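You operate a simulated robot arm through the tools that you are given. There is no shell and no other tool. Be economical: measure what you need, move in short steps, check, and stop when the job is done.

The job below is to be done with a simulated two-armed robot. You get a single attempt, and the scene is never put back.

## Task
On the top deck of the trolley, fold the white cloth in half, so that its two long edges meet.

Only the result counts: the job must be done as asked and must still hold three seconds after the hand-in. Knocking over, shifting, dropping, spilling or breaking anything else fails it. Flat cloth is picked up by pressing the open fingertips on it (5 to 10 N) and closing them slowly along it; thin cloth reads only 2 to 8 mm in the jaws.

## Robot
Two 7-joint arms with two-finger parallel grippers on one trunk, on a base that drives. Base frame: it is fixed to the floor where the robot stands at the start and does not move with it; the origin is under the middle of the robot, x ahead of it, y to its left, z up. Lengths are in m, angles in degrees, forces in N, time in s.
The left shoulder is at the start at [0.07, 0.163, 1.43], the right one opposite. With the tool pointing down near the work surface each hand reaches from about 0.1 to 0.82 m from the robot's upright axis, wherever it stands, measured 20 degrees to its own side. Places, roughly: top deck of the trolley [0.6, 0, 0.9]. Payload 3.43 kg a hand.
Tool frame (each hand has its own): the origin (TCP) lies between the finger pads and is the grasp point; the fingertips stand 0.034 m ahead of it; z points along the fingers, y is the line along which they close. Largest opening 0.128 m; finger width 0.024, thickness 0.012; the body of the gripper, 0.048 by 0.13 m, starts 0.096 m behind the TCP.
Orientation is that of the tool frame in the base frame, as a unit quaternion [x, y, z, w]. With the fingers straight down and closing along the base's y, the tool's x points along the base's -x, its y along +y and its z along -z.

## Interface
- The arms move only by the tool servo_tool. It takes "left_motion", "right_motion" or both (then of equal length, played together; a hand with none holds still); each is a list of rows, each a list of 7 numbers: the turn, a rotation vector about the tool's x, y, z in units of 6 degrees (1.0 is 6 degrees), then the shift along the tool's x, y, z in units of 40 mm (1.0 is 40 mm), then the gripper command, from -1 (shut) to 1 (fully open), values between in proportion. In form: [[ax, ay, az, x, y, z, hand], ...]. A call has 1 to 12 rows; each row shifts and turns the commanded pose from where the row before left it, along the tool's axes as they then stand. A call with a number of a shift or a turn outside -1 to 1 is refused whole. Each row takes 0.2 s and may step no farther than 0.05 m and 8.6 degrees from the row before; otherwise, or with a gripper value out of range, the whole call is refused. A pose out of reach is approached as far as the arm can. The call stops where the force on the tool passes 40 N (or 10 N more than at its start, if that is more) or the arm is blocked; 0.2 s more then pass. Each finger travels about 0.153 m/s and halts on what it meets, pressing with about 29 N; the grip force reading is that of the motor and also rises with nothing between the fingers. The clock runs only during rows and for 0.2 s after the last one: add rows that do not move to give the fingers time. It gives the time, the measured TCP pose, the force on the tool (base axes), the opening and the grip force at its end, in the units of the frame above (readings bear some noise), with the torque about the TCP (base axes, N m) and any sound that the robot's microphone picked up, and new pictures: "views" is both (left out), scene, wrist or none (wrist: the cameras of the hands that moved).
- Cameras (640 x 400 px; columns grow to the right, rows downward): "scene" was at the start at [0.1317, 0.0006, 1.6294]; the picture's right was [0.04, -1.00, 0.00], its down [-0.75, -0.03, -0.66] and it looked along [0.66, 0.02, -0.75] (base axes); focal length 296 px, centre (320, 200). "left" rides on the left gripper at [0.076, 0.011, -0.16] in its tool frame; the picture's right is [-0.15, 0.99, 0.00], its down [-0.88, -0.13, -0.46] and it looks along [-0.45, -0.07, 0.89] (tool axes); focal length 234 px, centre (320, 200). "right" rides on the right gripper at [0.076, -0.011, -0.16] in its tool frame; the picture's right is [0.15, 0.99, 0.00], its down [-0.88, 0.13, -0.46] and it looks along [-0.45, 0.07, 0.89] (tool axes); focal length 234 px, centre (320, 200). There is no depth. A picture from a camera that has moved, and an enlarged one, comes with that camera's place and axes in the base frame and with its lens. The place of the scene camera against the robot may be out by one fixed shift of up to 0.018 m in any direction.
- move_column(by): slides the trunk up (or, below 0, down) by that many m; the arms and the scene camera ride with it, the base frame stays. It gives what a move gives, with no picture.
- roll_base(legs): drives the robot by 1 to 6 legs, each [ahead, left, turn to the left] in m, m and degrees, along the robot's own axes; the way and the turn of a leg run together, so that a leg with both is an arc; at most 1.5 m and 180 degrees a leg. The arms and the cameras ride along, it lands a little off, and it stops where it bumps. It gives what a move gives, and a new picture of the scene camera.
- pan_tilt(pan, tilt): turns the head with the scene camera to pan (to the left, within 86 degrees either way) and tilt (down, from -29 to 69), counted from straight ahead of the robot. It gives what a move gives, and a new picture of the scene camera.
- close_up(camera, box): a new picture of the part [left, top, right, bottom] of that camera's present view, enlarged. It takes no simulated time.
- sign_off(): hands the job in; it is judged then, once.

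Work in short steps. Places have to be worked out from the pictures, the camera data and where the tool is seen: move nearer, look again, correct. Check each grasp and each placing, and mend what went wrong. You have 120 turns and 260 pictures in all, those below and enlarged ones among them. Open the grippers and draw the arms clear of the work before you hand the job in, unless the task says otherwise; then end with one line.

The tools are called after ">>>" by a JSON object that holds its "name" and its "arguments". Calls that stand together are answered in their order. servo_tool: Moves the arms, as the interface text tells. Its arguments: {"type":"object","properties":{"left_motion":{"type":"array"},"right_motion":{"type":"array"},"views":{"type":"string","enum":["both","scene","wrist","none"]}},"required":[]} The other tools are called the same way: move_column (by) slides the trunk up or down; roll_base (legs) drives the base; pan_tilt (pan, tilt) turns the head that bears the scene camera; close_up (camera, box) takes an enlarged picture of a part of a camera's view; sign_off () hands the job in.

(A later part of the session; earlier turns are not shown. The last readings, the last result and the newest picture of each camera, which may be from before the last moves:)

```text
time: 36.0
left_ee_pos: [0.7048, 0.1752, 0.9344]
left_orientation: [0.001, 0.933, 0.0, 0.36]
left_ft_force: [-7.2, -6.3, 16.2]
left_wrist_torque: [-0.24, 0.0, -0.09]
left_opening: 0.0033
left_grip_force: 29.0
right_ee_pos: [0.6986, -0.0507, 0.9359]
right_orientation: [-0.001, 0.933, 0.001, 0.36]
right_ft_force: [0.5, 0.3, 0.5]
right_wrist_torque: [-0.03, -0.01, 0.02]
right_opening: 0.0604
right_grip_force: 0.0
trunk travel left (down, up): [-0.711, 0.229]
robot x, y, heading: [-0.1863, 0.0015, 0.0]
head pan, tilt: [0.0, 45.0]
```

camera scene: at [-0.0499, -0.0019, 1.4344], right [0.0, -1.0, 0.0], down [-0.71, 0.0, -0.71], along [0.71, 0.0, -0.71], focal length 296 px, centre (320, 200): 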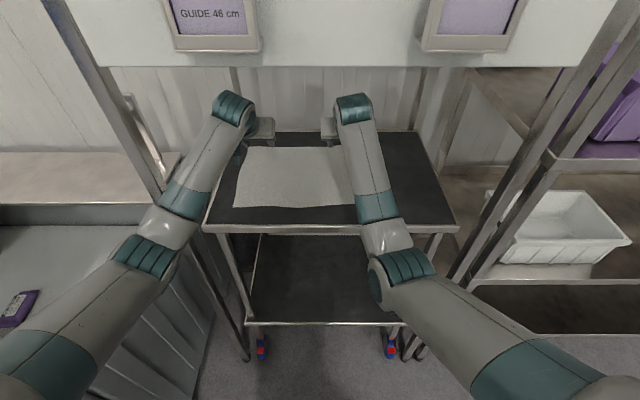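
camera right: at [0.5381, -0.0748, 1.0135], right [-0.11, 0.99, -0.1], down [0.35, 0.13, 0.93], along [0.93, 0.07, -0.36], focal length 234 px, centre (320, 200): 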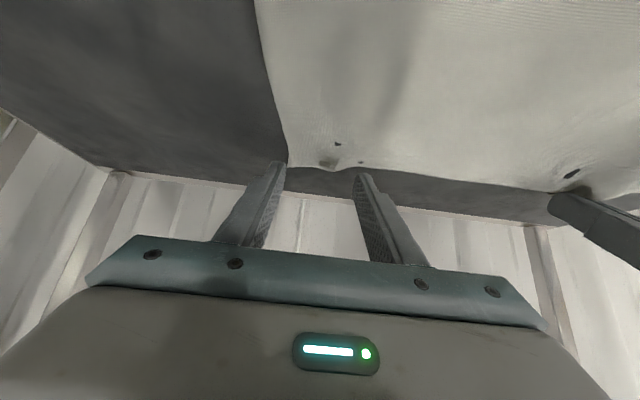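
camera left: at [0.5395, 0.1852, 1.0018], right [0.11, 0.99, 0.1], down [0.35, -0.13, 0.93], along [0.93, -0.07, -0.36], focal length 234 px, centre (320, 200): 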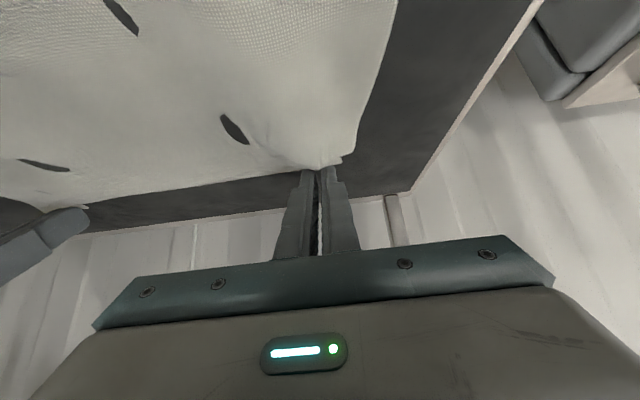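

Not yet touching; I lower the right another 2 mm.

>>> {"name": "servo_tool", "arguments": {"right_motion": [[0, 0, 0, 0.025, 0, 0.028, -0.06], [0, 0, 0, 0.012, 0, 0.014, -0.06], [0, 0, 0, 0, 0, 0, -0.06]], "views": "wrist"}}

```text
time: 36.9
left_ee_pos: [0.7035, 0.1758, 0.9346]
left_orientation: [0.001, 0.933, 0.001, 0.36]
left_ft_force: [-0.3, -4.0, 9.9]
left_wrist_torque: [-0.12, -0.15, -0.07]
left_opening: 0.0028
left_grip_force: 29.5
right_ee_pos: [0.6992, -0.0511, 0.9347]
right_orientation: [0.0, 0.933, 0.001, 0.36]
right_ft_force: [-5.4, -1.8, 9.4]
right_wrist_torque: [0.02, 0.04, 0.01]
right_opening: 0.0604
right_grip_force: 0.1
trunk travel left (down, up): [-0.711, 0.229]
robot x, y, heading: [-0.1804, 0.0004, -0.1]
head pan, tilt: [0.0, 45.0]
camera right: at [0.5354, -0.0625, 1.0023], right [-0.11, 0.99, -0.1], down [0.34, 0.13, 0.93], along [0.93, 0.07, -0.36], focal length 234 px, centre (320, 200)
```

right: 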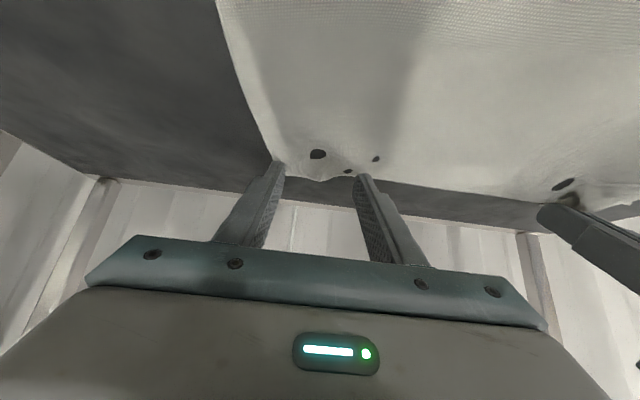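

Contact is 9.4 N with the edge just past both tips. I close slowly again.

>>> {"name": "servo_tool", "arguments": {"right_motion": [[0, 0, 0, 0, 0, 0, -0.14], [0, 0, 0, 0, 0, 0, -0.22], [0, 0, 0, 0, 0, 0, -0.3], [0, 0, 0, 0, 0, 0, -0.38], [0, 0, 0, 0, 0, 0, -0.46], [0, 0, 0, 0, 0, 0, -0.54], [0, 0, 0, 0, 0, 0, -0.62], [0, 0, 0, 0, 0, 0, -0.7], [0, 0, 0, 0, 0, 0, -0.78], [0, 0, 0, 0, 0, 0, -0.86], [0, 0, 0, 0, 0, 0, -0.94], [0, 0, 0, 0, 0, 0, -1]], "views": "wrist"}}

```text
time: 39.5
left_ee_pos: [0.7037, 0.1764, 0.9337]
left_orientation: [0.0, 0.933, -0.001, 0.36]
left_ft_force: [0.4, -8.6, 6.7]
left_wrist_torque: [-0.34, -0.17, -0.15]
left_opening: 0.003
left_grip_force: 29.0
right_ee_pos: [0.6986, -0.0481, 0.9353]
right_orientation: [0.0, 0.933, 0.0, 0.361]
right_ft_force: [-0.5, 13.3, 16.8]
right_wrist_torque: [0.48, -0.22, 0.18]
right_opening: 0.0032
right_grip_force: 28.9
trunk travel left (down, up): [-0.711, 0.229]
robot x, y, heading: [-0.1826, -0.0002, 0.0]
head pan, tilt: [0.0, 45.0]
camera right: at [0.5353, -0.0602, 1.0021], right [-0.11, 0.99, -0.1], down [0.35, 0.13, 0.93], along [0.93, 0.07, -0.36], focal length 234 px, centre (320, 200)
```

right: 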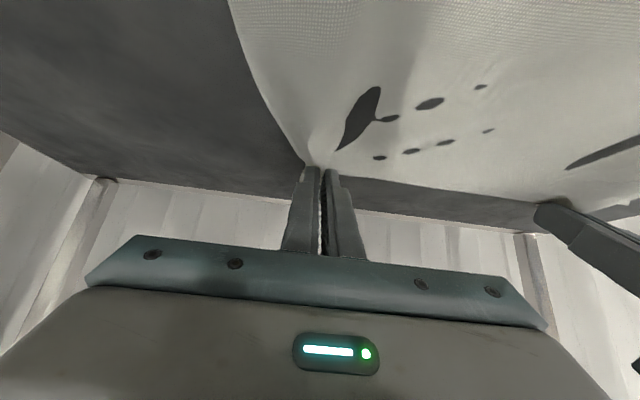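

Both hands now hold cloth at about 3 mm. I lift both 3 cm and check that the edge comes along.

>>> {"name": "servo_tool", "arguments": {"left_motion": [[0, 0, 0, -0.105, -0.05, -0.242, -1], [0, 0, 0, -0.105, -0.05, -0.242, -1], [0, 0, 0, -0.105, 0, -0.242, -1], [0, 0, 0, 0, 0, 0, -1]], "right_motion": [[0, 0, 0, -0.105, 0.05, -0.242, -1], [0, 0, 0, -0.105, 0.05, -0.242, -1], [0, 0, 0, -0.105, 0, -0.242, -1], [0, 0, 0, 0, 0, 0, -1]]}}

```text
time: 40.5
left_ee_pos: [0.6963, 0.1715, 0.962]
left_orientation: [0.0, 0.934, 0.0, 0.357]
left_ft_force: [0.4, -4.4, 0.4]
left_wrist_torque: [-0.15, 0.02, -0.09]
left_opening: 0.003
left_grip_force: 29.0
right_ee_pos: [0.6912, -0.0468, 0.9599]
right_orientation: [0.001, 0.934, -0.001, 0.357]
right_ft_force: [0.6, 4.2, -0.2]
right_wrist_torque: [0.12, -0.04, 0.05]
right_opening: 0.0031
right_grip_force: 28.7
trunk travel left (down, up): [-0.711, 0.229]
robot x, y, heading: [-0.1829, 0.0004, -0.3]
head pan, tilt: [0.0, 45.0]
camera scene: at [-0.0487, -0.0023, 1.4343], right [0.0, -1.0, 0.0], down [-0.71, 0.0, -0.71], along [0.71, 0.0, -0.71], focal length 296 px, centre (320, 200)
camera right: at [0.5274, -0.0584, 1.0284], right [-0.11, 0.99, -0.1], down [0.35, 0.13, 0.93], along [0.93, 0.07, -0.36], focal length 234 px, centre (320, 200)
camera left: at [0.5328, 0.1832, 1.0299], right [0.11, 0.99, 0.1], down [0.35, -0.13, 0.93], along [0.93, -0.07, -0.36], focal length 234 px, centre (320, 200)
```

scene: 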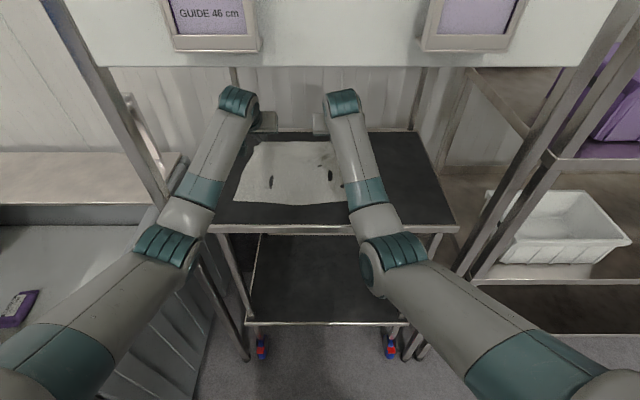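
right: 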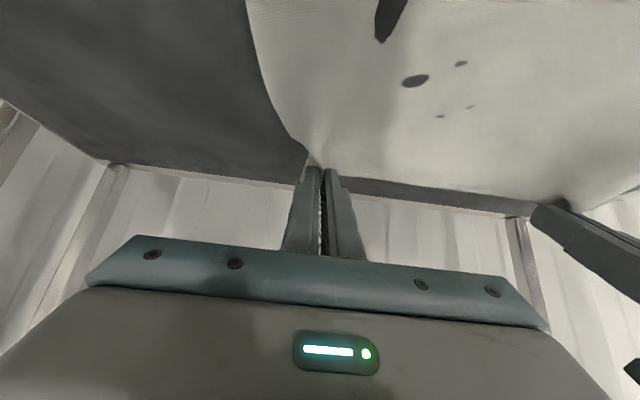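
left: 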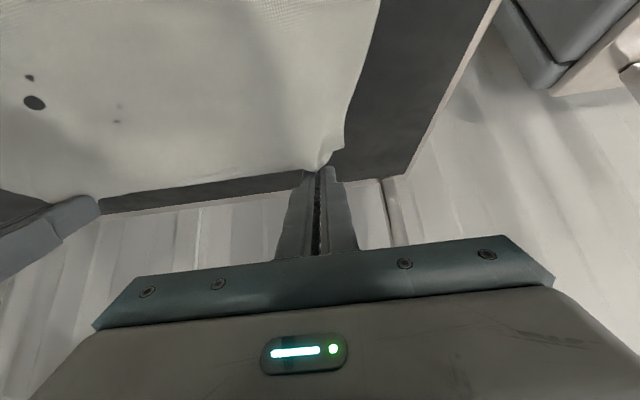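

Both corners lift with the hands. I begin the fold, moving up and back while pitching to 54° so the wrists stay below the board.

>>> {"name": "servo_tool", "arguments": {"left_motion": [[0, -0.5, 0, 0.002, -0.05, -0.506, -1], [0, -0.5, 0, -0.025, -0.05, -0.505, -1], [0, -0.5, 0, -0.051, 0, -0.503, -1], [0, -0.5, 0, -0.077, 0, -0.5, -1], [0, 0, 0, 0, 0, 0, -1]], "right_motion": [[0, -0.5, 0, 0.002, 0.05, -0.506, -1], [0, -0.5, 0, -0.025, 0.05, -0.505, -1], [0, -0.5, 0, -0.051, 0, -0.503, -1], [0, -0.5, 0, -0.077, 0, -0.5, -1], [0, 0, 0, 0, 0, 0, -1]]}}

```text
time: 41.6
left_ee_pos: [0.6432, 0.1696, 1.0222]
left_orientation: [0.0, 0.891, 0.0, 0.454]
left_ft_force: [-0.8, -1.2, 0.3]
left_wrist_torque: [-0.04, -0.02, -0.01]
left_opening: 0.0027
left_grip_force: 28.8
right_ee_pos: [0.6374, -0.0423, 1.0192]
right_orientation: [-0.001, 0.891, 0.0, 0.454]
right_ft_force: [0.1, 1.3, -0.1]
right_wrist_torque: [0.05, -0.02, 0.04]
right_opening: 0.0033
right_grip_force: 29.3
trunk travel left (down, up): [-0.711, 0.229]
robot x, y, heading: [-0.1834, -0.0037, 0.0]
head pan, tilt: [0.0, 45.0]
camera scene: at [-0.0478, -0.0022, 1.4342], right [0.0, -1.0, 0.0], down [-0.71, 0.0, -0.71], along [0.71, 0.0, -0.71], focal length 296 px, centre (320, 200)
camera right: at [0.4628, -0.0536, 1.053], right [-0.09, 0.99, -0.12], down [0.15, 0.13, 0.98], along [0.98, 0.07, -0.16], focal length 234 px, centre (320, 200)
camera left: at [0.4694, 0.1801, 1.055], right [0.09, 0.99, 0.12], down [0.15, -0.13, 0.98], along [0.98, -0.07, -0.16], focal length 234 px, centre (320, 200)
```

scene: 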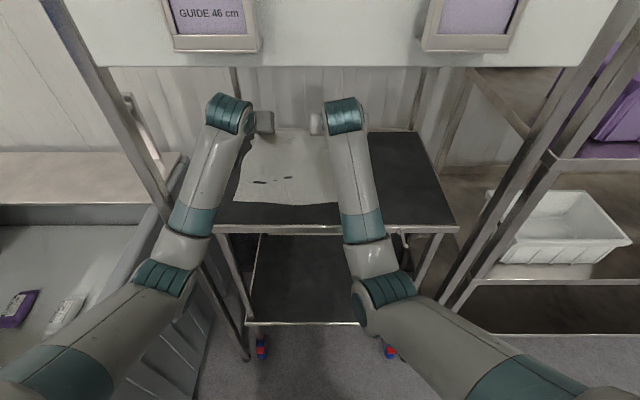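
right: 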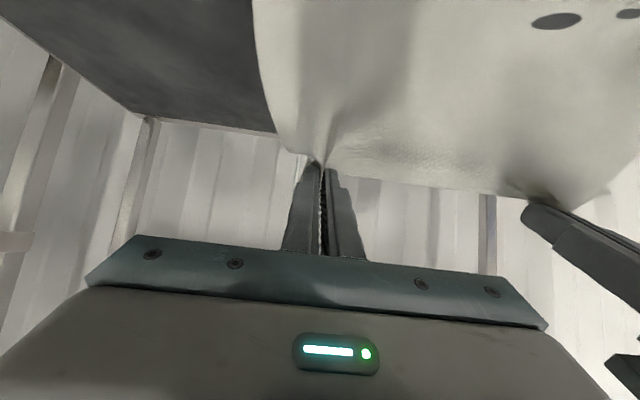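
left: 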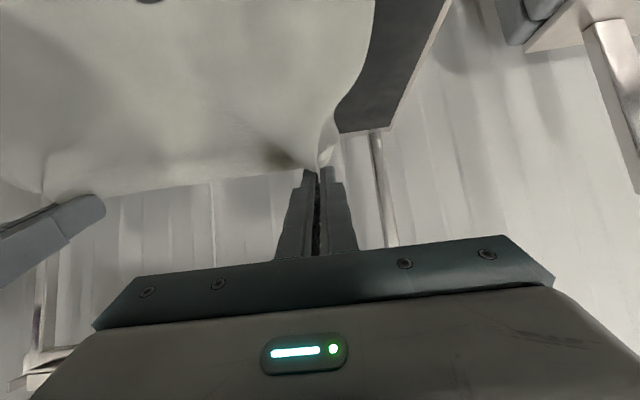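

The fold is rising well with the wrists under the board. I carry the edge 8 cm back at this height.

>>> {"name": "servo_tool", "arguments": {"left_motion": [[0, 0, 0, 0.235, 0, -0.324, -1], [0, 0, 0, 0.235, 0, -0.324, -1], [0, 0, 0, 0.235, 0, -0.324, -1], [0, 0, 0, 0.235, 0, -0.324, -1], [0, 0, 0, 0.235, 0, -0.324, -1], [0, 0, 0, 0, 0, 0, -1]], "right_motion": [[0, 0, 0, 0.235, 0, -0.324, -1], [0, 0, 0, 0.235, 0, -0.324, -1], [0, 0, 0, 0.235, 0, -0.324, -1], [0, 0, 0, 0.235, 0, -0.324, -1], [0, 0, 0, 0.235, 0, -0.324, -1], [0, 0, 0, 0, 0, 0, -1]]}}

```text
time: 43.2
left_ee_pos: [0.5615, 0.1705, 1.0233]
left_orientation: [-0.001, 0.891, 0.002, 0.453]
left_ft_force: [0.0, -0.5, 0.1]
left_wrist_torque: [-0.02, 0.01, 0.01]
left_opening: 0.0002
left_grip_force: 29.5
right_ee_pos: [0.5708, -0.0762, 1.0385]
right_orientation: [0.008, 0.882, -0.028, 0.471]
right_ft_force: [-0.8, 0.9, 0.0]
right_wrist_torque: [0.0, 0.03, 0.0]
right_opening: 0.003
right_grip_force: 29.3
trunk travel left (down, up): [-0.711, 0.229]
robot x, y, heading: [-0.1821, -0.0016, -0.2]
head pan, tilt: [0.0, 45.0]
stopped in row 6 (right hand): the arm was blocked; the commanded pose is now the measured one
camera scene: at [-0.049, -0.0023, 1.4343], right [0.0, -1.0, 0.0], down [-0.71, 0.0, -0.71], along [0.71, 0.0, -0.71], focal length 296 px, centre (320, 200)
camera right: at [0.395, -0.0792, 1.0653], right [-0.04, 0.99, -0.16], down [0.12, 0.17, 0.98], along [0.99, 0.02, -0.12], focal length 234 px, centre (320, 200)
camera left: at [0.387, 0.1808, 1.055], right [0.08, 0.99, 0.12], down [0.15, -0.13, 0.98], along [0.99, -0.06, -0.16], focal length 234 px, centre (320, 200)
```

scene: 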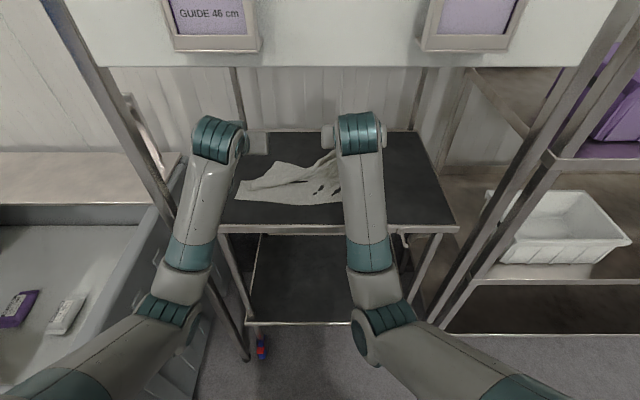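
right: 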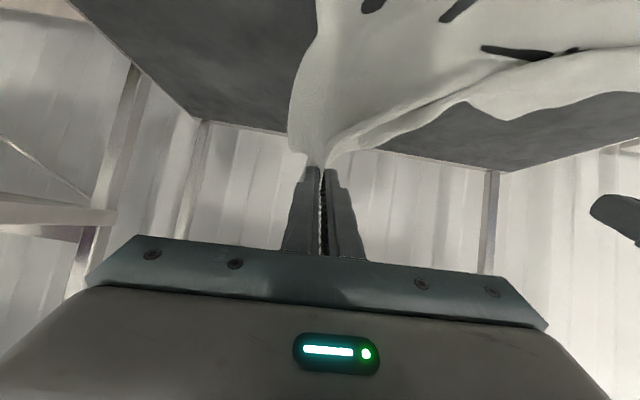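
left: 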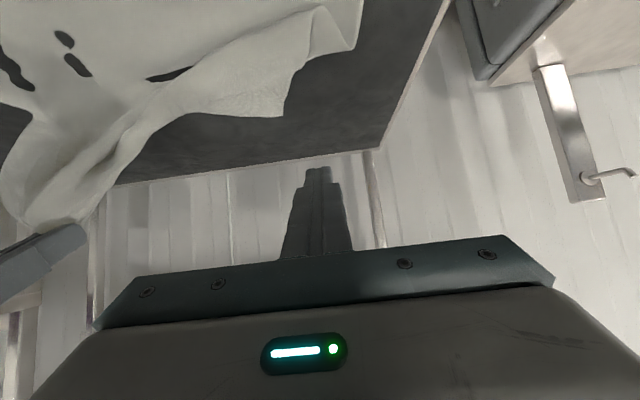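

The left slipped off because the right arm was blocked, probably with its elbow near the trolley edge. I look at the right elbow.

>>> {"name": "pan_tilt", "arguments": {"pan": -10, "tilt": 62}}

```text
time: 44.0
left_ee_pos: [0.5617, 0.1712, 1.0238]
left_orientation: [-0.002, 0.891, 0.002, 0.454]
left_ft_force: [-0.1, 0.5, 0.1]
left_wrist_torque: [-0.06, -0.03, 0.01]
left_opening: 0.0
left_grip_force: 29.5
right_ee_pos: [0.5697, -0.0768, 1.0382]
right_orientation: [0.009, 0.882, -0.029, 0.47]
right_ft_force: [0.1, -0.5, -0.4]
right_wrist_torque: [-0.01, 0.03, 0.02]
right_opening: 0.0034
right_grip_force: 29.0
trunk travel left (down, up): [-0.711, 0.229]
robot x, y, heading: [-0.1847, 0.0013, 0.1]
head pan, tilt: [-10.0, 62.0]
camera scene: at [-0.0668, -0.0132, 1.4126], right [-0.17, -0.98, 0.0], down [-0.87, 0.15, -0.47], along [0.46, -0.08, -0.88], focal length 296 px, centre (320, 200)
```

scene: 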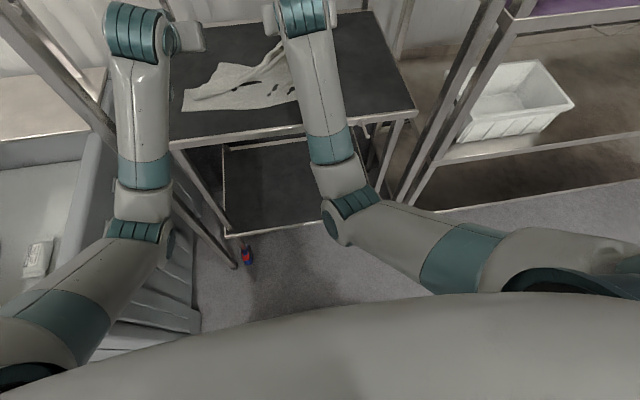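

The right arm likely reached a joint limit when drawn in this close, so I'll make the backward part of the fold with the base instead. To recover, I carry the right corner forward again, still held, and ready the left hand for a new grip.

>>> {"name": "servo_tool", "arguments": {"right_motion": [[-0.11, 0.45, 0.02, -0.18, 0.125, 0.673, -1], [-0.11, 0.45, 0.02, -0.215, 0.125, 0.662, -1], [-0.11, 0.45, 0.02, -0.249, 0.125, 0.65, -1], [-0.11, 0.45, 0.02, -0.283, 0.125, 0.636, -1], [-0.11, 0.45, 0.02, -0.305, 0.125, 0.626, -1], [0, 0, 0, 0, 0, 0, -1]], "left_motion": [[0, 0.4, 0, 0, 0, 0, -1], [0, 0.4, 0, 0, 0, 0, -0.8], [0, 0.4, 0, 0, 0, 0, -0.5], [0, 0.4, 0, 0, 0, 0, -0.3], [0, 0.4, 0, 0, 0, 0, -0.1], [0, 0, 0, 0, 0, 0, -0.06]]}}

```text
time: 45.5
left_ee_pos: [0.5606, 0.1709, 1.0231]
left_orientation: [-0.002, 0.934, 0.002, 0.357]
left_ft_force: [0.0, -0.3, -0.3]
left_wrist_torque: [0.01, 0.0, -0.01]
left_opening: 0.0601
left_grip_force: 0.0
right_ee_pos: [0.7012, -0.0503, 0.9938]
right_orientation: [0.002, 0.932, 0.004, 0.363]
right_ft_force: [-0.8, -0.4, -0.1]
right_wrist_torque: [-0.05, -0.01, 0.0]
right_opening: 0.0034
right_grip_force: 28.9
trunk travel left (down, up): [-0.711, 0.229]
robot x, y, heading: [-0.1806, -0.0008, 0.1]
head pan, tilt: [-10.0, 62.0]
camera scene: at [-0.0674, -0.0132, 1.4126], right [-0.17, -0.98, 0.0], down [-0.87, 0.15, -0.47], along [0.46, -0.08, -0.88], focal length 296 px, centre (320, 200)
camera right: at [0.5367, -0.0631, 1.0598], right [-0.11, 0.99, -0.09], down [0.34, 0.12, 0.93], along [0.93, 0.07, -0.35], focal length 234 px, centre (320, 200)
camera left: at [0.3972, 0.1813, 1.0912], right [0.11, 0.99, 0.1], down [0.35, -0.13, 0.93], along [0.93, -0.06, -0.36], focal length 234 px, centre (320, 200)
```

scene: 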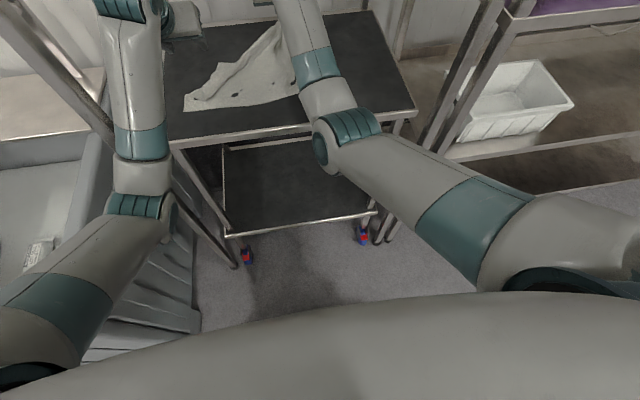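
right: 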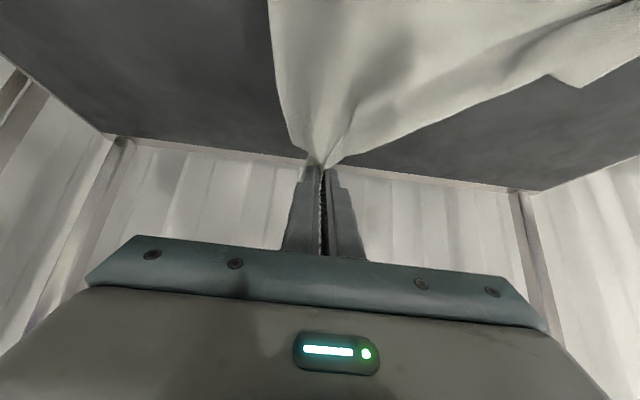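
left: 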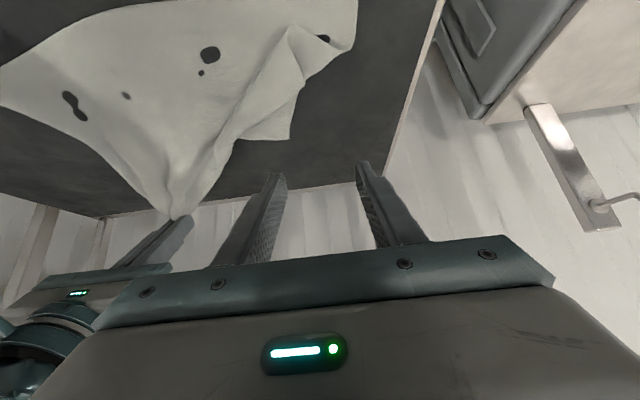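

The trolley hasn't moved. The loose left far corner lies at about (0.655, 0.133). I lower the right hand with its corner and bring the left over a point about 2 cm inside the loose one.

>>> {"name": "servo_tool", "arguments": {"right_motion": [[0, 0, 0, 0.268, 0, 0.297, -1], [0, 0, 0, 0.268, 0, 0.297, -1], [0, 0, 0, 0.268, 0, 0.297, -1], [0, 0, 0, 0, 0, 0, -1]], "left_motion": [[0, 0, 0, 0.095, -0.55, 0.789, -0.2], [0, 0, 0, 0.095, -0.55, 0.789, -0.3], [0, 0, 0, 0.095, -0.55, 0.789, -0.3], [0, 0, 0, 0, 0, 0, -0.3]], "views": "wrist"}}

```text
time: 46.5
left_ee_pos: [0.6174, 0.1044, 0.9456]
left_orientation: [-0.002, 0.934, 0.002, 0.358]
left_ft_force: [0.2, -0.3, 0.2]
left_wrist_torque: [-0.01, 0.01, 0.02]
left_opening: 0.0447
left_grip_force: 0.1
right_ee_pos: [0.7015, -0.0522, 0.9462]
right_orientation: [0.001, 0.932, 0.004, 0.363]
right_ft_force: [0.1, -0.4, 1.8]
right_wrist_torque: [-0.08, -0.01, -0.03]
right_opening: 0.003
right_grip_force: 28.8
trunk travel left (down, up): [-0.711, 0.229]
robot x, y, heading: [-0.1834, 0.0001, -0.1]
head pan, tilt: [-10.0, 62.0]
camera right: at [0.5382, -0.0628, 1.0122], right [-0.11, 0.99, -0.09], down [0.34, 0.12, 0.93], along [0.93, 0.07, -0.35], focal length 234 px, centre (320, 200)
camera left: at [0.4528, 0.1151, 1.0126], right [0.11, 0.99, 0.1], down [0.35, -0.13, 0.93], along [0.93, -0.06, -0.36], focal length 234 px, centre (320, 200)
```

right: 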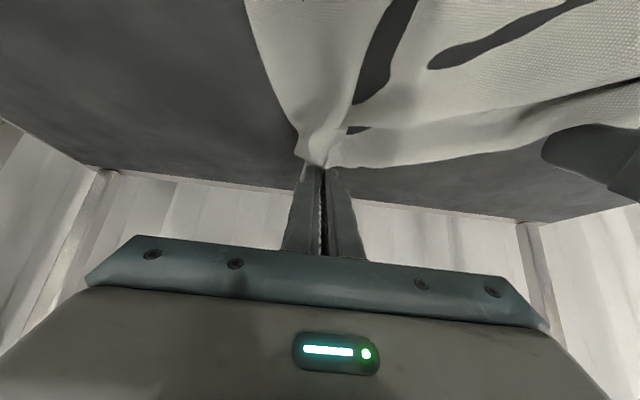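
left: 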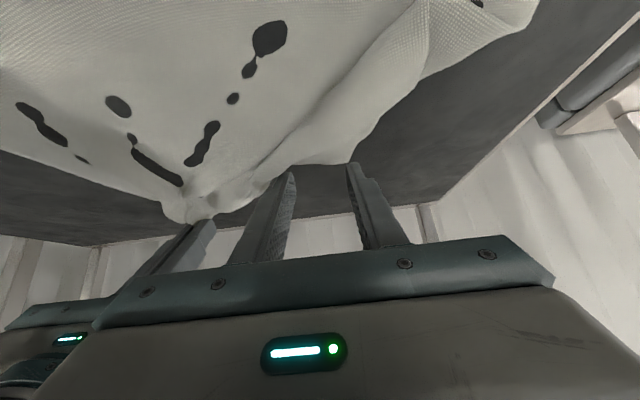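

The loose edge is right at the left fingertips. I shift 10 mm inward and press down.

>>> {"name": "servo_tool", "arguments": {"left_motion": [[0, 0, 0, 0.05, -0.25, 0.06, -0.3], [0, 0, 0, 0.084, 0, 0.093, -0.3], [0, 0, 0, 0.05, 0, 0.056, -0.3], [0, 0, 0, 0, 0, 0, -0.3]], "views": "wrist"}}

```text
time: 47.5
left_ee_pos: [0.6164, 0.0942, 0.9339]
left_orientation: [-0.001, 0.933, 0.001, 0.359]
left_ft_force: [0.9, -0.2, 4.9]
left_wrist_torque: [-0.04, -0.05, 0.01]
left_opening: 0.0446
left_grip_force: 0.1
right_ee_pos: [0.7022, -0.0525, 0.9471]
right_orientation: [0.002, 0.932, 0.004, 0.364]
right_ft_force: [0.9, 0.3, 1.1]
right_wrist_torque: [-0.02, 0.01, 0.0]
right_opening: 0.0032
right_grip_force: 29.3
trunk travel left (down, up): [-0.711, 0.229]
robot x, y, heading: [-0.178, 0.0011, -0.1]
head pan, tilt: [-10.0, 62.0]
camera left: at [0.4526, 0.1049, 1.0025], right [0.11, 0.99, 0.1], down [0.35, -0.13, 0.93], along [0.93, -0.06, -0.36], focal length 234 px, centre (320, 200)
```

left: 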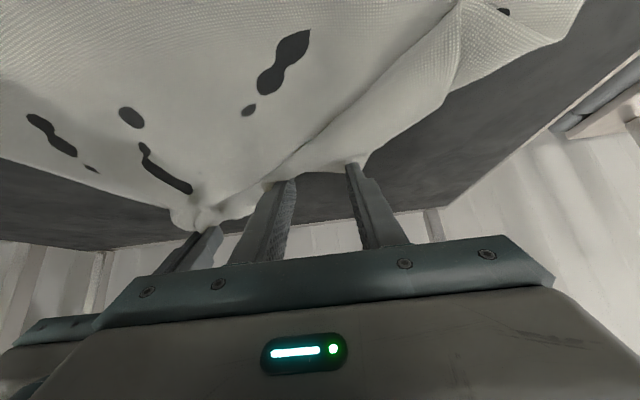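

Contact is 5 N with both tips on the cloth; I press slightly more and close slowly.

>>> {"name": "servo_tool", "arguments": {"left_motion": [[0, 0, 0, 0.01, 0, 0.011, -0.34], [0, 0, 0, 0, 0, 0, -0.4], [0, 0, 0, 0, 0, 0, -0.46], [0, 0, 0, 0, 0, 0, -0.52], [0, 0, 0, 0, 0, 0, -0.58], [0, 0, 0, 0, 0, 0, -0.64], [0, 0, 0, 0, 0, 0, -0.7], [0, 0, 0, 0, 0, 0, -0.76], [0, 0, 0, 0, 0, 0, -0.84], [0, 0, 0, 0, 0, 0, -0.92], [0, 0, 0, 0, 0, 0, -1], [0, 0, 0, 0, 0, 0, -1]], "views": "wrist"}}

```text
time: 50.0
left_ee_pos: [0.6165, 0.0961, 0.9346]
left_orientation: [-0.001, 0.933, 0.002, 0.359]
left_ft_force: [0.9, 2.7, 14.8]
left_wrist_torque: [0.07, -0.2, 0.02]
left_opening: 0.0018
left_grip_force: 29.5
right_ee_pos: [0.7016, -0.0509, 0.9466]
right_orientation: [0.002, 0.931, 0.003, 0.364]
right_ft_force: [0.0, -0.4, -0.8]
right_wrist_torque: [-0.02, -0.02, -0.01]
right_opening: 0.003
right_grip_force: 29.2
trunk travel left (down, up): [-0.711, 0.229]
robot x, y, heading: [-0.1867, 0.0045, 0.1]
head pan, tilt: [-10.0, 62.0]
camera left: at [0.4523, 0.1058, 1.0022], right [0.1, 0.99, 0.1], down [0.35, -0.13, 0.93], along [0.93, -0.06, -0.36], focal length 234 px, centre (320, 200)
```

left: 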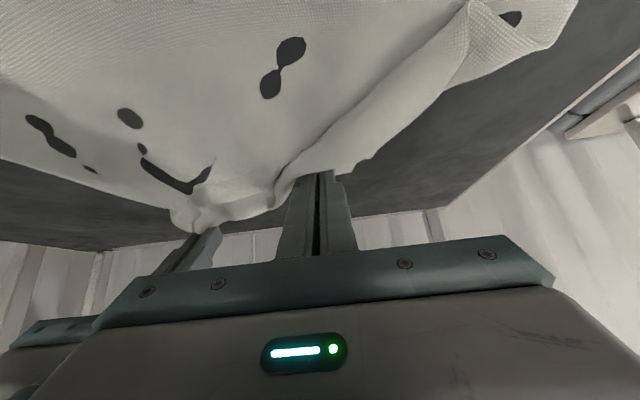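

The grip is thin at 1.8 mm. I drag the corner low, out and forward to its original place, and see whether it follows.

>>> {"name": "servo_tool", "arguments": {"left_motion": [[0, 0, 0, -0.1, 0, -0.111, -1], [0, 0, 0, -0.416, 0.5, 0.375, -1], [0, 0, 0, -0.416, 0.5, 0.375, -1], [0, 0, 0, -0.416, 0.5, 0.375, -1], [0, 0, 0, -0.416, 0.45, 0.375, -1], [0, 0, 0, 0, 0, 0, -1]]}}

```text
time: 51.5
left_ee_pos: [0.7063, 0.1725, 0.9379]
left_orientation: [0.0, 0.934, 0.001, 0.359]
left_ft_force: [-0.3, -11.9, -0.1]
left_wrist_torque: [-0.41, 0.02, -0.23]
left_opening: 0.0021
left_grip_force: 29.1
right_ee_pos: [0.7015, -0.0494, 0.9455]
right_orientation: [0.001, 0.932, 0.005, 0.363]
right_ft_force: [0.3, 11.2, 0.8]
right_wrist_torque: [0.37, 0.0, 0.21]
right_opening: 0.0034
right_grip_force: 28.7
trunk travel left (down, up): [-0.711, 0.229]
robot x, y, heading: [-0.1826, 0.0026, -0.1]
head pan, tilt: [-10.0, 62.0]
camera scene: at [-0.0673, -0.0137, 1.4126], right [-0.17, -0.98, 0.0], down [-0.87, 0.15, -0.47], along [0.46, -0.08, -0.88], focal length 296 px, centre (320, 200)
camera left: at [0.5419, 0.1829, 1.0058], right [0.11, 0.99, 0.1], down [0.35, -0.13, 0.93], along [0.93, -0.07, -0.36], focal length 234 px, centre (320, 200)
```

scene: 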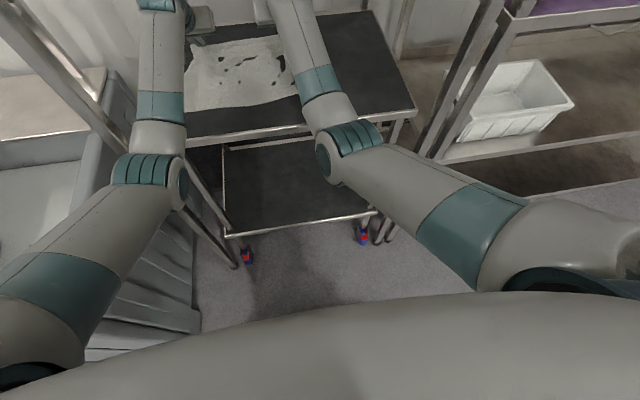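
left: 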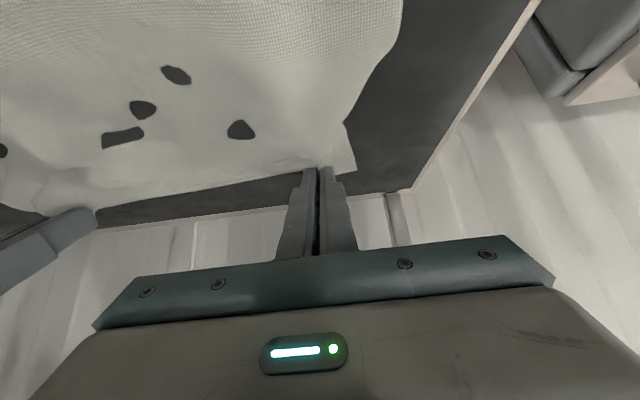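

The corner came back, and both grips hold at 12 N of pull. I relax the tension a little, then lift and pitch as before.

>>> {"name": "servo_tool", "arguments": {"left_motion": [[0, 0, 0, -0.25, -0.1, -0.38, -1], [0, 0, 0, -0.105, 0, -0.242, -1], [0, 0, 0, 0.002, 0, -0.506, -1], [0, -0.5, 0, 0.002, 0, -0.506, -1], [0, -0.5, 0, -0.025, 0, -0.505, -1], [0, -0.5, 0, -0.051, 0, -0.403, -1], [0, -0.5, 0, -0.077, 0, -0.2, -1], [0, 0, 0, 0, 0, 0, -1]], "right_motion": [[0, 0, 0, -0.105, 0.1, -0.242, -1], [0, 0, 0, -0.105, 0, -0.242, -1], [0, 0, 0, 0.002, 0, -0.506, -1], [0, -0.5, 0, 0.002, 0, -0.506, -1], [0, -0.5, 0, -0.025, 0, -0.505, -1], [0, -0.5, 0, -0.051, 0, -0.403, -1], [0, -0.5, 0, -0.077, 0, -0.2, -1], [0, 0, 0, 0, 0, 0, -1]], "views": "wrist"}}

>>> {"name": "pan_tilt", "arguments": {"pan": 0, "tilt": 50}}

```text
time: 53.2
left_ee_pos: [0.6433, 0.1701, 1.0301]
left_orientation: [-0.001, 0.89, 0.001, 0.455]
left_ft_force: [0.3, -6.7, 0.3]
left_wrist_torque: [-0.19, -0.01, -0.19]
left_opening: 0.0022
left_grip_force: 29.4
right_ee_pos: [0.64, -0.0488, 1.0312]
right_orientation: [0.003, 0.889, 0.002, 0.458]
right_ft_force: [0.4, 6.2, 0.1]
right_wrist_torque: [0.18, -0.02, 0.15]
right_opening: 0.0032
right_grip_force: 29.1
trunk travel left (down, up): [-0.711, 0.229]
robot x, y, heading: [-0.1837, 0.001, -0.1]
head pan, tilt: [-10.0, 62.0]
camera right: at [0.4662, -0.0594, 1.0612], right [-0.08, 0.99, -0.11], down [0.14, 0.12, 0.98], along [0.99, 0.06, -0.15], focal length 234 px, centre (320, 200)
camera left: at [0.4696, 0.18, 1.0625], right [0.08, 0.99, 0.12], down [0.15, -0.13, 0.98], along [0.99, -0.06, -0.16], focal length 234 px, centre (320, 200)
```

right: 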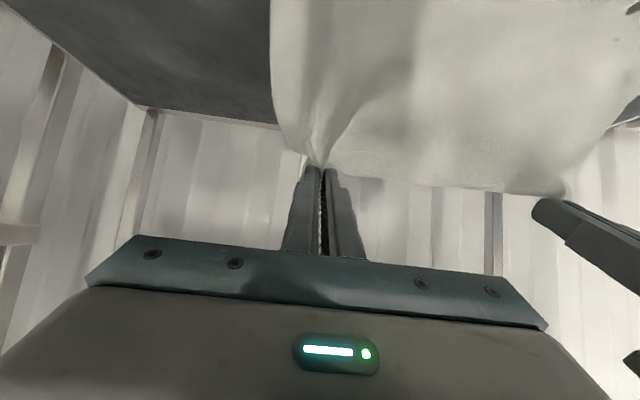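
left: 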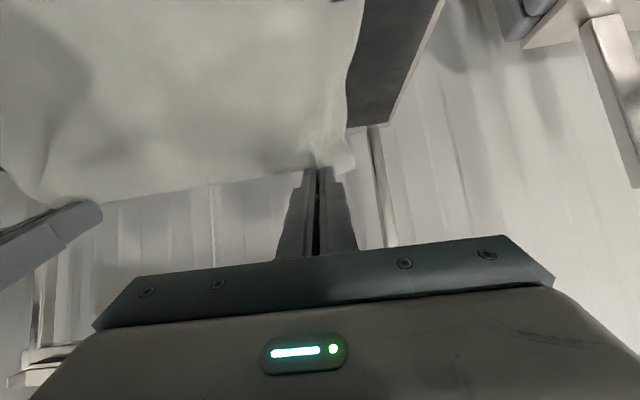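

```text
time: 54.0
left_ee_pos: [0.644, 0.1707, 1.0302]
left_orientation: [-0.001, 0.891, 0.002, 0.454]
left_ft_force: [-0.6, -6.8, 0.8]
left_wrist_torque: [-0.19, 0.04, -0.17]
left_opening: 0.0021
left_grip_force: 29.2
right_ee_pos: [0.6396, -0.0495, 1.0287]
right_orientation: [0.002, 0.889, 0.002, 0.458]
right_ft_force: [0.1, 6.7, 0.0]
right_wrist_torque: [0.16, 0.0, 0.14]
right_opening: 0.0031
right_grip_force: 29.0
trunk travel left (down, up): [-0.711, 0.229]
robot x, y, heading: [-0.1826, -0.0007, 0.1]
head pan, tilt: [0.0, 50.0]
camera scene: at [-0.0533, -0.0022, 1.4274], right [0.0, -1.0, 0.0], down [-0.77, 0.0, -0.64], along [0.64, 0.0, -0.77], focal length 296 px, centre (320, 200)
```

scene: 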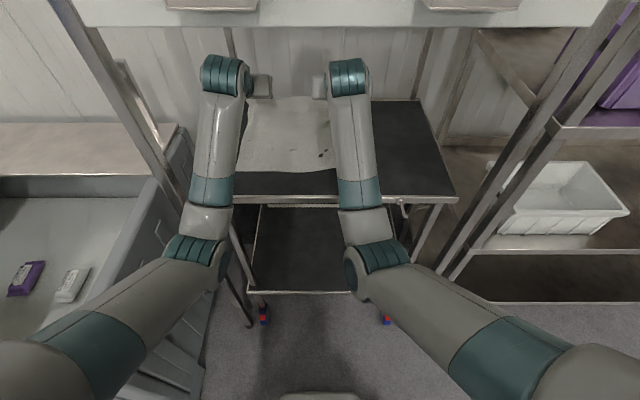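

Held firmly. I drop 12 mm for clearance under the board, relax the tension, and drive the base back 0.10 m to carry the edge over.

>>> {"name": "servo_tool", "arguments": {"left_motion": [[0, 0, 0, 0.12, -0.1, 0.09, -1], [0, 0, 0, 0.12, 0, 0.09, -1]], "right_motion": [[0, 0, 0, 0.12, 0.1, 0.09, -1], [0, 0, 0, 0.12, 0, 0.09, -1]], "views": "none"}}

>>> {"name": "roll_base", "arguments": {"legs": [[-0.1, 0, 0]]}}

```text
time: 54.6
left_ee_pos: [0.6438, 0.1667, 1.0183]
left_orientation: [-0.001, 0.891, 0.002, 0.454]
left_ft_force: [-0.2, -3.9, 0.1]
left_wrist_torque: [-0.16, 0.0, -0.12]
left_opening: 0.0019
left_grip_force: 29.2
right_ee_pos: [0.6435, -0.0496, 1.0211]
right_orientation: [0.004, 0.887, -0.001, 0.463]
right_ft_force: [0.7, 4.3, 0.3]
right_wrist_torque: [0.09, -0.03, 0.1]
right_opening: 0.0031
right_grip_force: 29.4
trunk travel left (down, up): [-0.711, 0.229]
robot x, y, heading: [-0.1859, 0.0017, -0.1]
head pan, tilt: [0.0, 50.0]
```

```text
time: 55.7
left_ee_pos: [0.545, 0.1665, 1.0182]
left_orientation: [-0.003, 0.892, 0.003, 0.453]
left_ft_force: [-0.4, -3.7, 0.3]
left_wrist_torque: [-0.13, -0.02, -0.11]
left_opening: 0.0018
left_grip_force: 29.1
right_ee_pos: [0.5414, -0.0483, 1.0192]
right_orientation: [0.004, 0.887, -0.002, 0.462]
right_ft_force: [-0.3, 4.3, -1.1]
right_wrist_torque: [0.11, 0.03, 0.06]
right_opening: 0.003
right_grip_force: 28.9
trunk travel left (down, up): [-0.711, 0.229]
robot x, y, heading: [-0.2849, 0.0005, -0.2]
head pan, tilt: [0.0, 50.0]
camera scene: at [-0.153, -0.002, 1.4274], right [0.0, -1.0, 0.0], down [-0.77, 0.0, -0.64], along [0.64, 0.0, -0.77], focal length 296 px, centre (320, 200)
```

scene: 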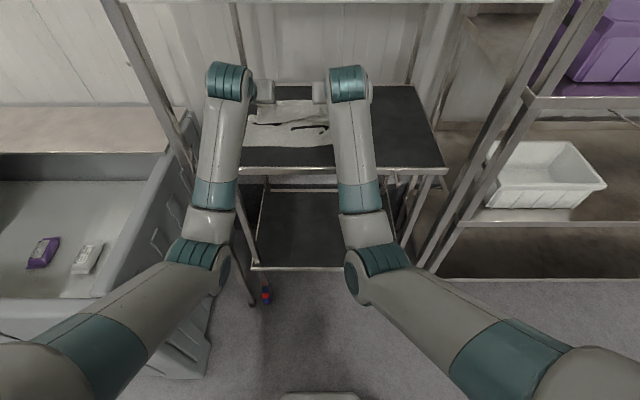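

The edge is past the crease and the near edge still sits at x≈0.48. I move the arms slightly forward and down while reducing pitch, then back the base another 7 cm.

>>> {"name": "servo_tool", "arguments": {"left_motion": [[0, 0.25, 0, 0.051, 0, 0.286, -1], [0, 0.25, 0, 0.051, 0, 0.286, -1], [0, 0.25, 0, 0.051, 0, 0.286, -1], [0, 0.25, 0, 0.051, 0, 0.286, -1]], "right_motion": [[0, 0.3, 0, 0.051, 0, 0.286, -1], [0, 0.3, 0, 0.051, 0, 0.286, -1], [0, 0.3, 0, 0.051, 0, 0.286, -1], [0, 0.3, 0, 0.051, 0, 0.286, -1]], "views": "none"}}

>>> {"name": "roll_base", "arguments": {"legs": [[-0.08, 0, 0]]}}

```text
time: 56.7
left_ee_pos: [0.577, 0.1661, 0.9817]
left_orientation: [-0.001, 0.914, 0.001, 0.405]
left_ft_force: [0.2, -4.7, 0.7]
left_wrist_torque: [-0.11, -0.03, -0.01]
left_opening: 0.0015
left_grip_force: 28.8
right_ee_pos: [0.5741, -0.0491, 0.9837]
right_orientation: [0.003, 0.915, -0.001, 0.403]
right_ft_force: [1.2, 4.6, 0.9]
right_wrist_torque: [0.14, 0.01, 0.06]
right_opening: 0.0032
right_grip_force: 29.2
trunk travel left (down, up): [-0.711, 0.229]
robot x, y, heading: [-0.2826, 0.001, -0.1]
head pan, tilt: [0.0, 50.0]
```

```text
time: 57.8
left_ee_pos: [0.4968, 0.166, 0.9831]
left_orientation: [-0.001, 0.914, 0.002, 0.406]
left_ft_force: [-0.6, -5.0, -1.0]
left_wrist_torque: [-0.12, 0.03, -0.1]
left_opening: 0.0016
left_grip_force: 28.7
right_ee_pos: [0.4931, -0.0498, 0.9848]
right_orientation: [0.004, 0.914, -0.002, 0.405]
right_ft_force: [-0.5, 4.8, -0.1]
right_wrist_torque: [0.13, 0.0, 0.08]
right_opening: 0.0032
right_grip_force: 29.0
trunk travel left (down, up): [-0.711, 0.229]
robot x, y, heading: [-0.3622, -0.0009, 0.3]
head pan, tilt: [0.0, 50.0]
camera scene: at [-0.232, -0.0021, 1.4274], right [0.0, -1.0, 0.0], down [-0.77, 0.0, -0.64], along [0.64, 0.0, -0.77], focal length 296 px, centre (320, 200)
```

scene: 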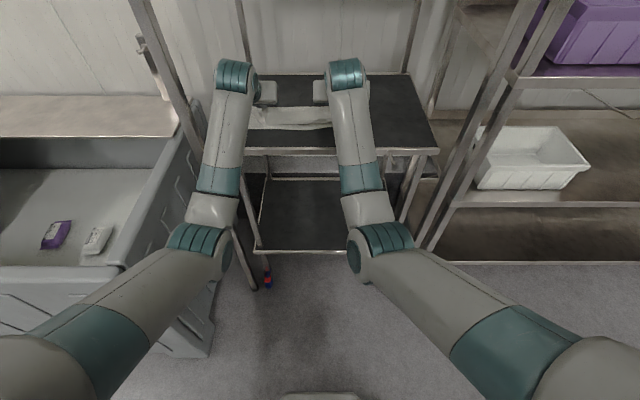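

Still gripped, with the tips at about x=0.52 and z=0.96. I check the fold closely before laying down.

>>> {"name": "close_up", "arguments": {"camera": "scene", "box": [200, 50, 440, 200]}}

>>> {"name": "close_up", "arguments": {"camera": "left", "box": [0, 0, 640, 400]}}

```text
2.67 times, centred on (320, 125) of scene
camera zoom: at [-0.232, -0.0021, 1.4274], right [0.0, -1.0, 0.0], down [-0.77, 0.0, -0.64], along [0.64, 0.0, -0.77], focal length 790 px, centre (320, 400)
```

zoom: 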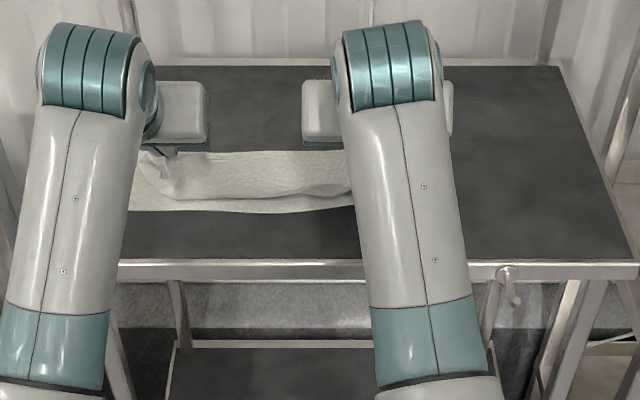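

```text
1.00 times, centred on (320, 200) of left (not enlarged: the box is as wide or as high as the picture)
camera zoom: at [0.3266, 0.1759, 1.0335], right [0.09, 0.99, 0.11], down [0.25, -0.13, 0.96], along [0.96, -0.06, -0.26], focal length 234 px, centre (320, 200)
```

zoom: 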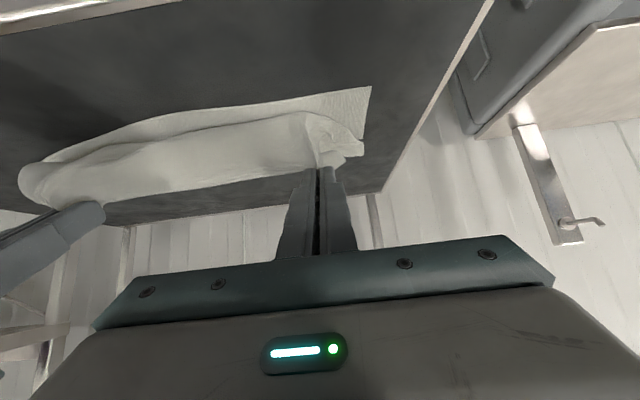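

The fold is forming cleanly, and the near edge reads x≈0.485. I lower and draw back about 2 cm so the held edge lands on the near edge.

>>> {"name": "servo_tool", "arguments": {"left_motion": [[0, 0.25, 0, 0.283, -0.04, 0.106, -1], [0, 0.25, 0, 0.283, -0.04, 0.106, -1], [0, 0.25, 0, 0.283, 0, 0.106, -1], [0, 0.2, 0, 0.283, 0, 0.106, -1], [0, 0, 0, 0, 0, 0, -1]], "right_motion": [[0, 0.25, 0, 0.283, 0.04, 0.106, -1], [0, 0.25, 0, 0.283, 0.04, 0.106, -1], [0, 0.25, 0, 0.283, 0, 0.106, -1], [0, 0.2, 0, 0.283, 0, 0.106, -1], [0, 0, 0, 0, 0, 0, -1]]}}

>>> {"name": "close_up", "arguments": {"camera": "scene", "box": [200, 50, 440, 200]}}

```text
time: 59.0
left_ee_pos: [0.4766, 0.1626, 0.9399]
left_orientation: [-0.001, 0.933, 0.002, 0.36]
left_ft_force: [0.4, -1.6, 1.2]
left_wrist_torque: [-0.05, -0.02, -0.03]
left_opening: 0.0019
left_grip_force: 29.3
right_ee_pos: [0.4736, -0.0471, 0.9413]
right_orientation: [0.003, 0.934, -0.001, 0.358]
right_ft_force: [0.5, 1.1, 2.6]
right_wrist_torque: [0.08, -0.03, -0.02]
right_opening: 0.0028
right_grip_force: 29.4
trunk travel left (down, up): [-0.711, 0.229]
robot x, y, heading: [-0.3637, -0.0015, -0.0]
head pan, tilt: [0.0, 50.0]
camera scene: at [-0.232, -0.0021, 1.4275], right [0.0, -1.0, 0.0], down [-0.77, 0.0, -0.64], along [0.64, 0.0, -0.77], focal length 296 px, centre (320, 200)
camera right: at [0.3106, -0.0567, 1.01], right [-0.1, 0.99, -0.1], down [0.35, 0.13, 0.93], along [0.93, 0.06, -0.36], focal length 234 px, centre (320, 200)
camera left: at [0.3127, 0.1723, 1.0065], right [0.1, 0.99, 0.1], down [0.35, -0.13, 0.93], along [0.93, -0.06, -0.36], focal length 234 px, centre (320, 200)
```

scene: 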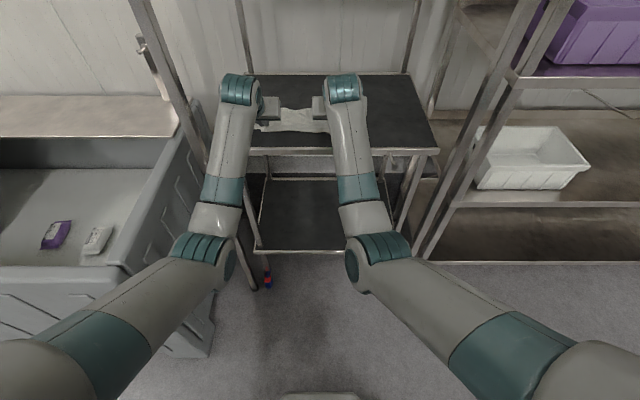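
right: 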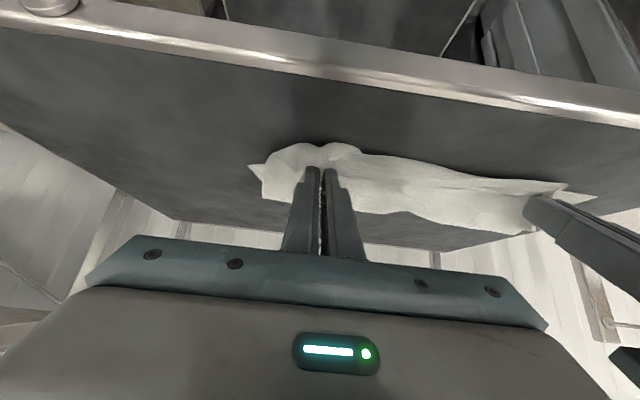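
left: 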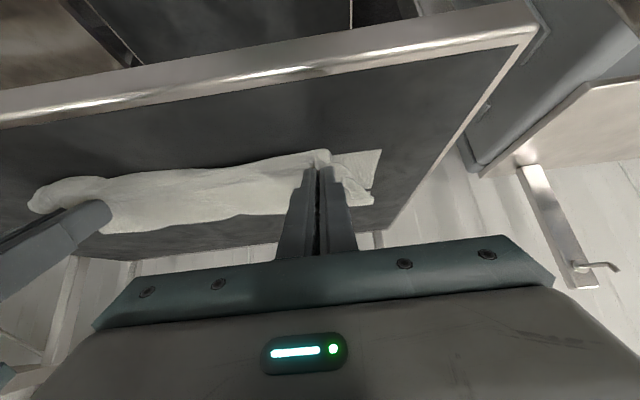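

```text
2.67 times, centred on (320, 125) of scene
camera zoom: at [-0.232, -0.0021, 1.4275], right [0.0, -1.0, 0.0], down [-0.77, 0.0, -0.64], along [0.64, 0.0, -0.77], focal length 790 px, centre (320, 400)
```

zoom: 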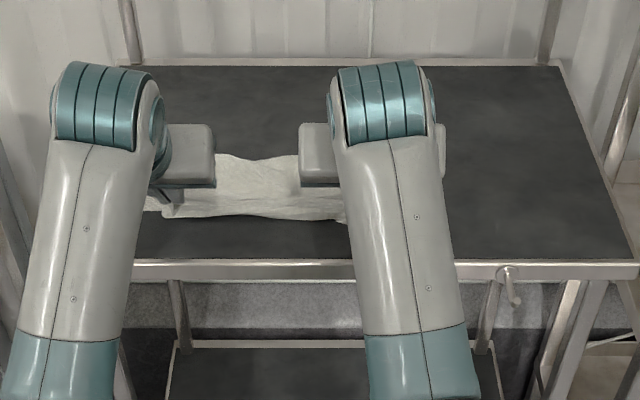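

The top edge now lies over the near edge. I lower the last 5 mm and open slowly to spread the pinch.

>>> {"name": "servo_tool", "arguments": {"left_motion": [[0, 0, 0, 0.075, 0, 0.084, -1], [0, 0, 0, 0, 0, 0, -0.9], [0, 0, 0, 0, 0, 0, -0.75], [0, 0, 0, 0, 0, 0, -0.6], [0, 0, 0, 0, 0, 0, -0.45], [0, 0, 0, 0, 0, 0, -0.3], [0, 0, 0, 0, 0, 0, -0.2], [0, 0, 0, 0, 0, 0, -0.2]], "right_motion": [[0, 0, 0, 0.075, 0, 0.084, -1], [0, 0, 0, 0, 0, 0, -0.9], [0, 0, 0, 0, 0, 0, -0.75], [0, 0, 0, 0, 0, 0, -0.6], [0, 0, 0, 0, 0, 0, -0.45], [0, 0, 0, 0, 0, 0, -0.3], [0, 0, 0, 0, 0, 0, -0.2], [0, 0, 0, 0, 0, 0, -0.2]], "views": "wrist"}}

```text
time: 60.8
left_ee_pos: [0.476, 0.1629, 0.9365]
left_orientation: [-0.002, 0.933, 0.001, 0.361]
left_ft_force: [-0.9, 3.7, 9.0]
left_wrist_torque: [-0.17, -0.09, 0.05]
left_opening: 0.049
left_grip_force: 0.2
right_ee_pos: [0.474, -0.0465, 0.9375]
right_orientation: [0.003, 0.933, -0.001, 0.359]
right_ft_force: [0.1, -0.9, -0.7]
right_wrist_torque: [0.02, -0.02, -0.03]
right_opening: 0.0514
right_grip_force: 0.1
trunk travel left (down, up): [-0.711, 0.229]
robot x, y, heading: [-0.3594, 0.0029, 0.1]
head pan, tilt: [0.0, 50.0]
camera right: at [0.3101, -0.0561, 1.0055], right [-0.1, 0.99, -0.1], down [0.35, 0.13, 0.93], along [0.93, 0.06, -0.36], focal length 234 px, centre (320, 200)
camera left: at [0.3117, 0.173, 1.0027], right [0.1, 0.99, 0.1], down [0.34, -0.13, 0.93], along [0.93, -0.06, -0.35], focal length 234 px, centre (320, 200)
```

right: 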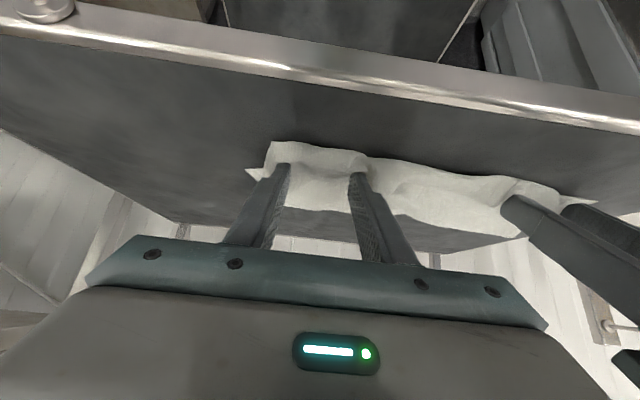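
left: 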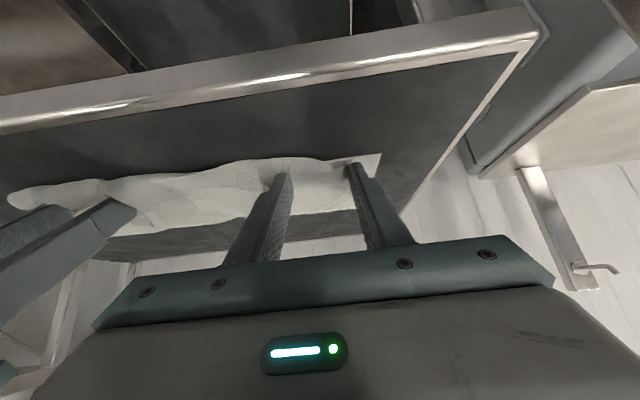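

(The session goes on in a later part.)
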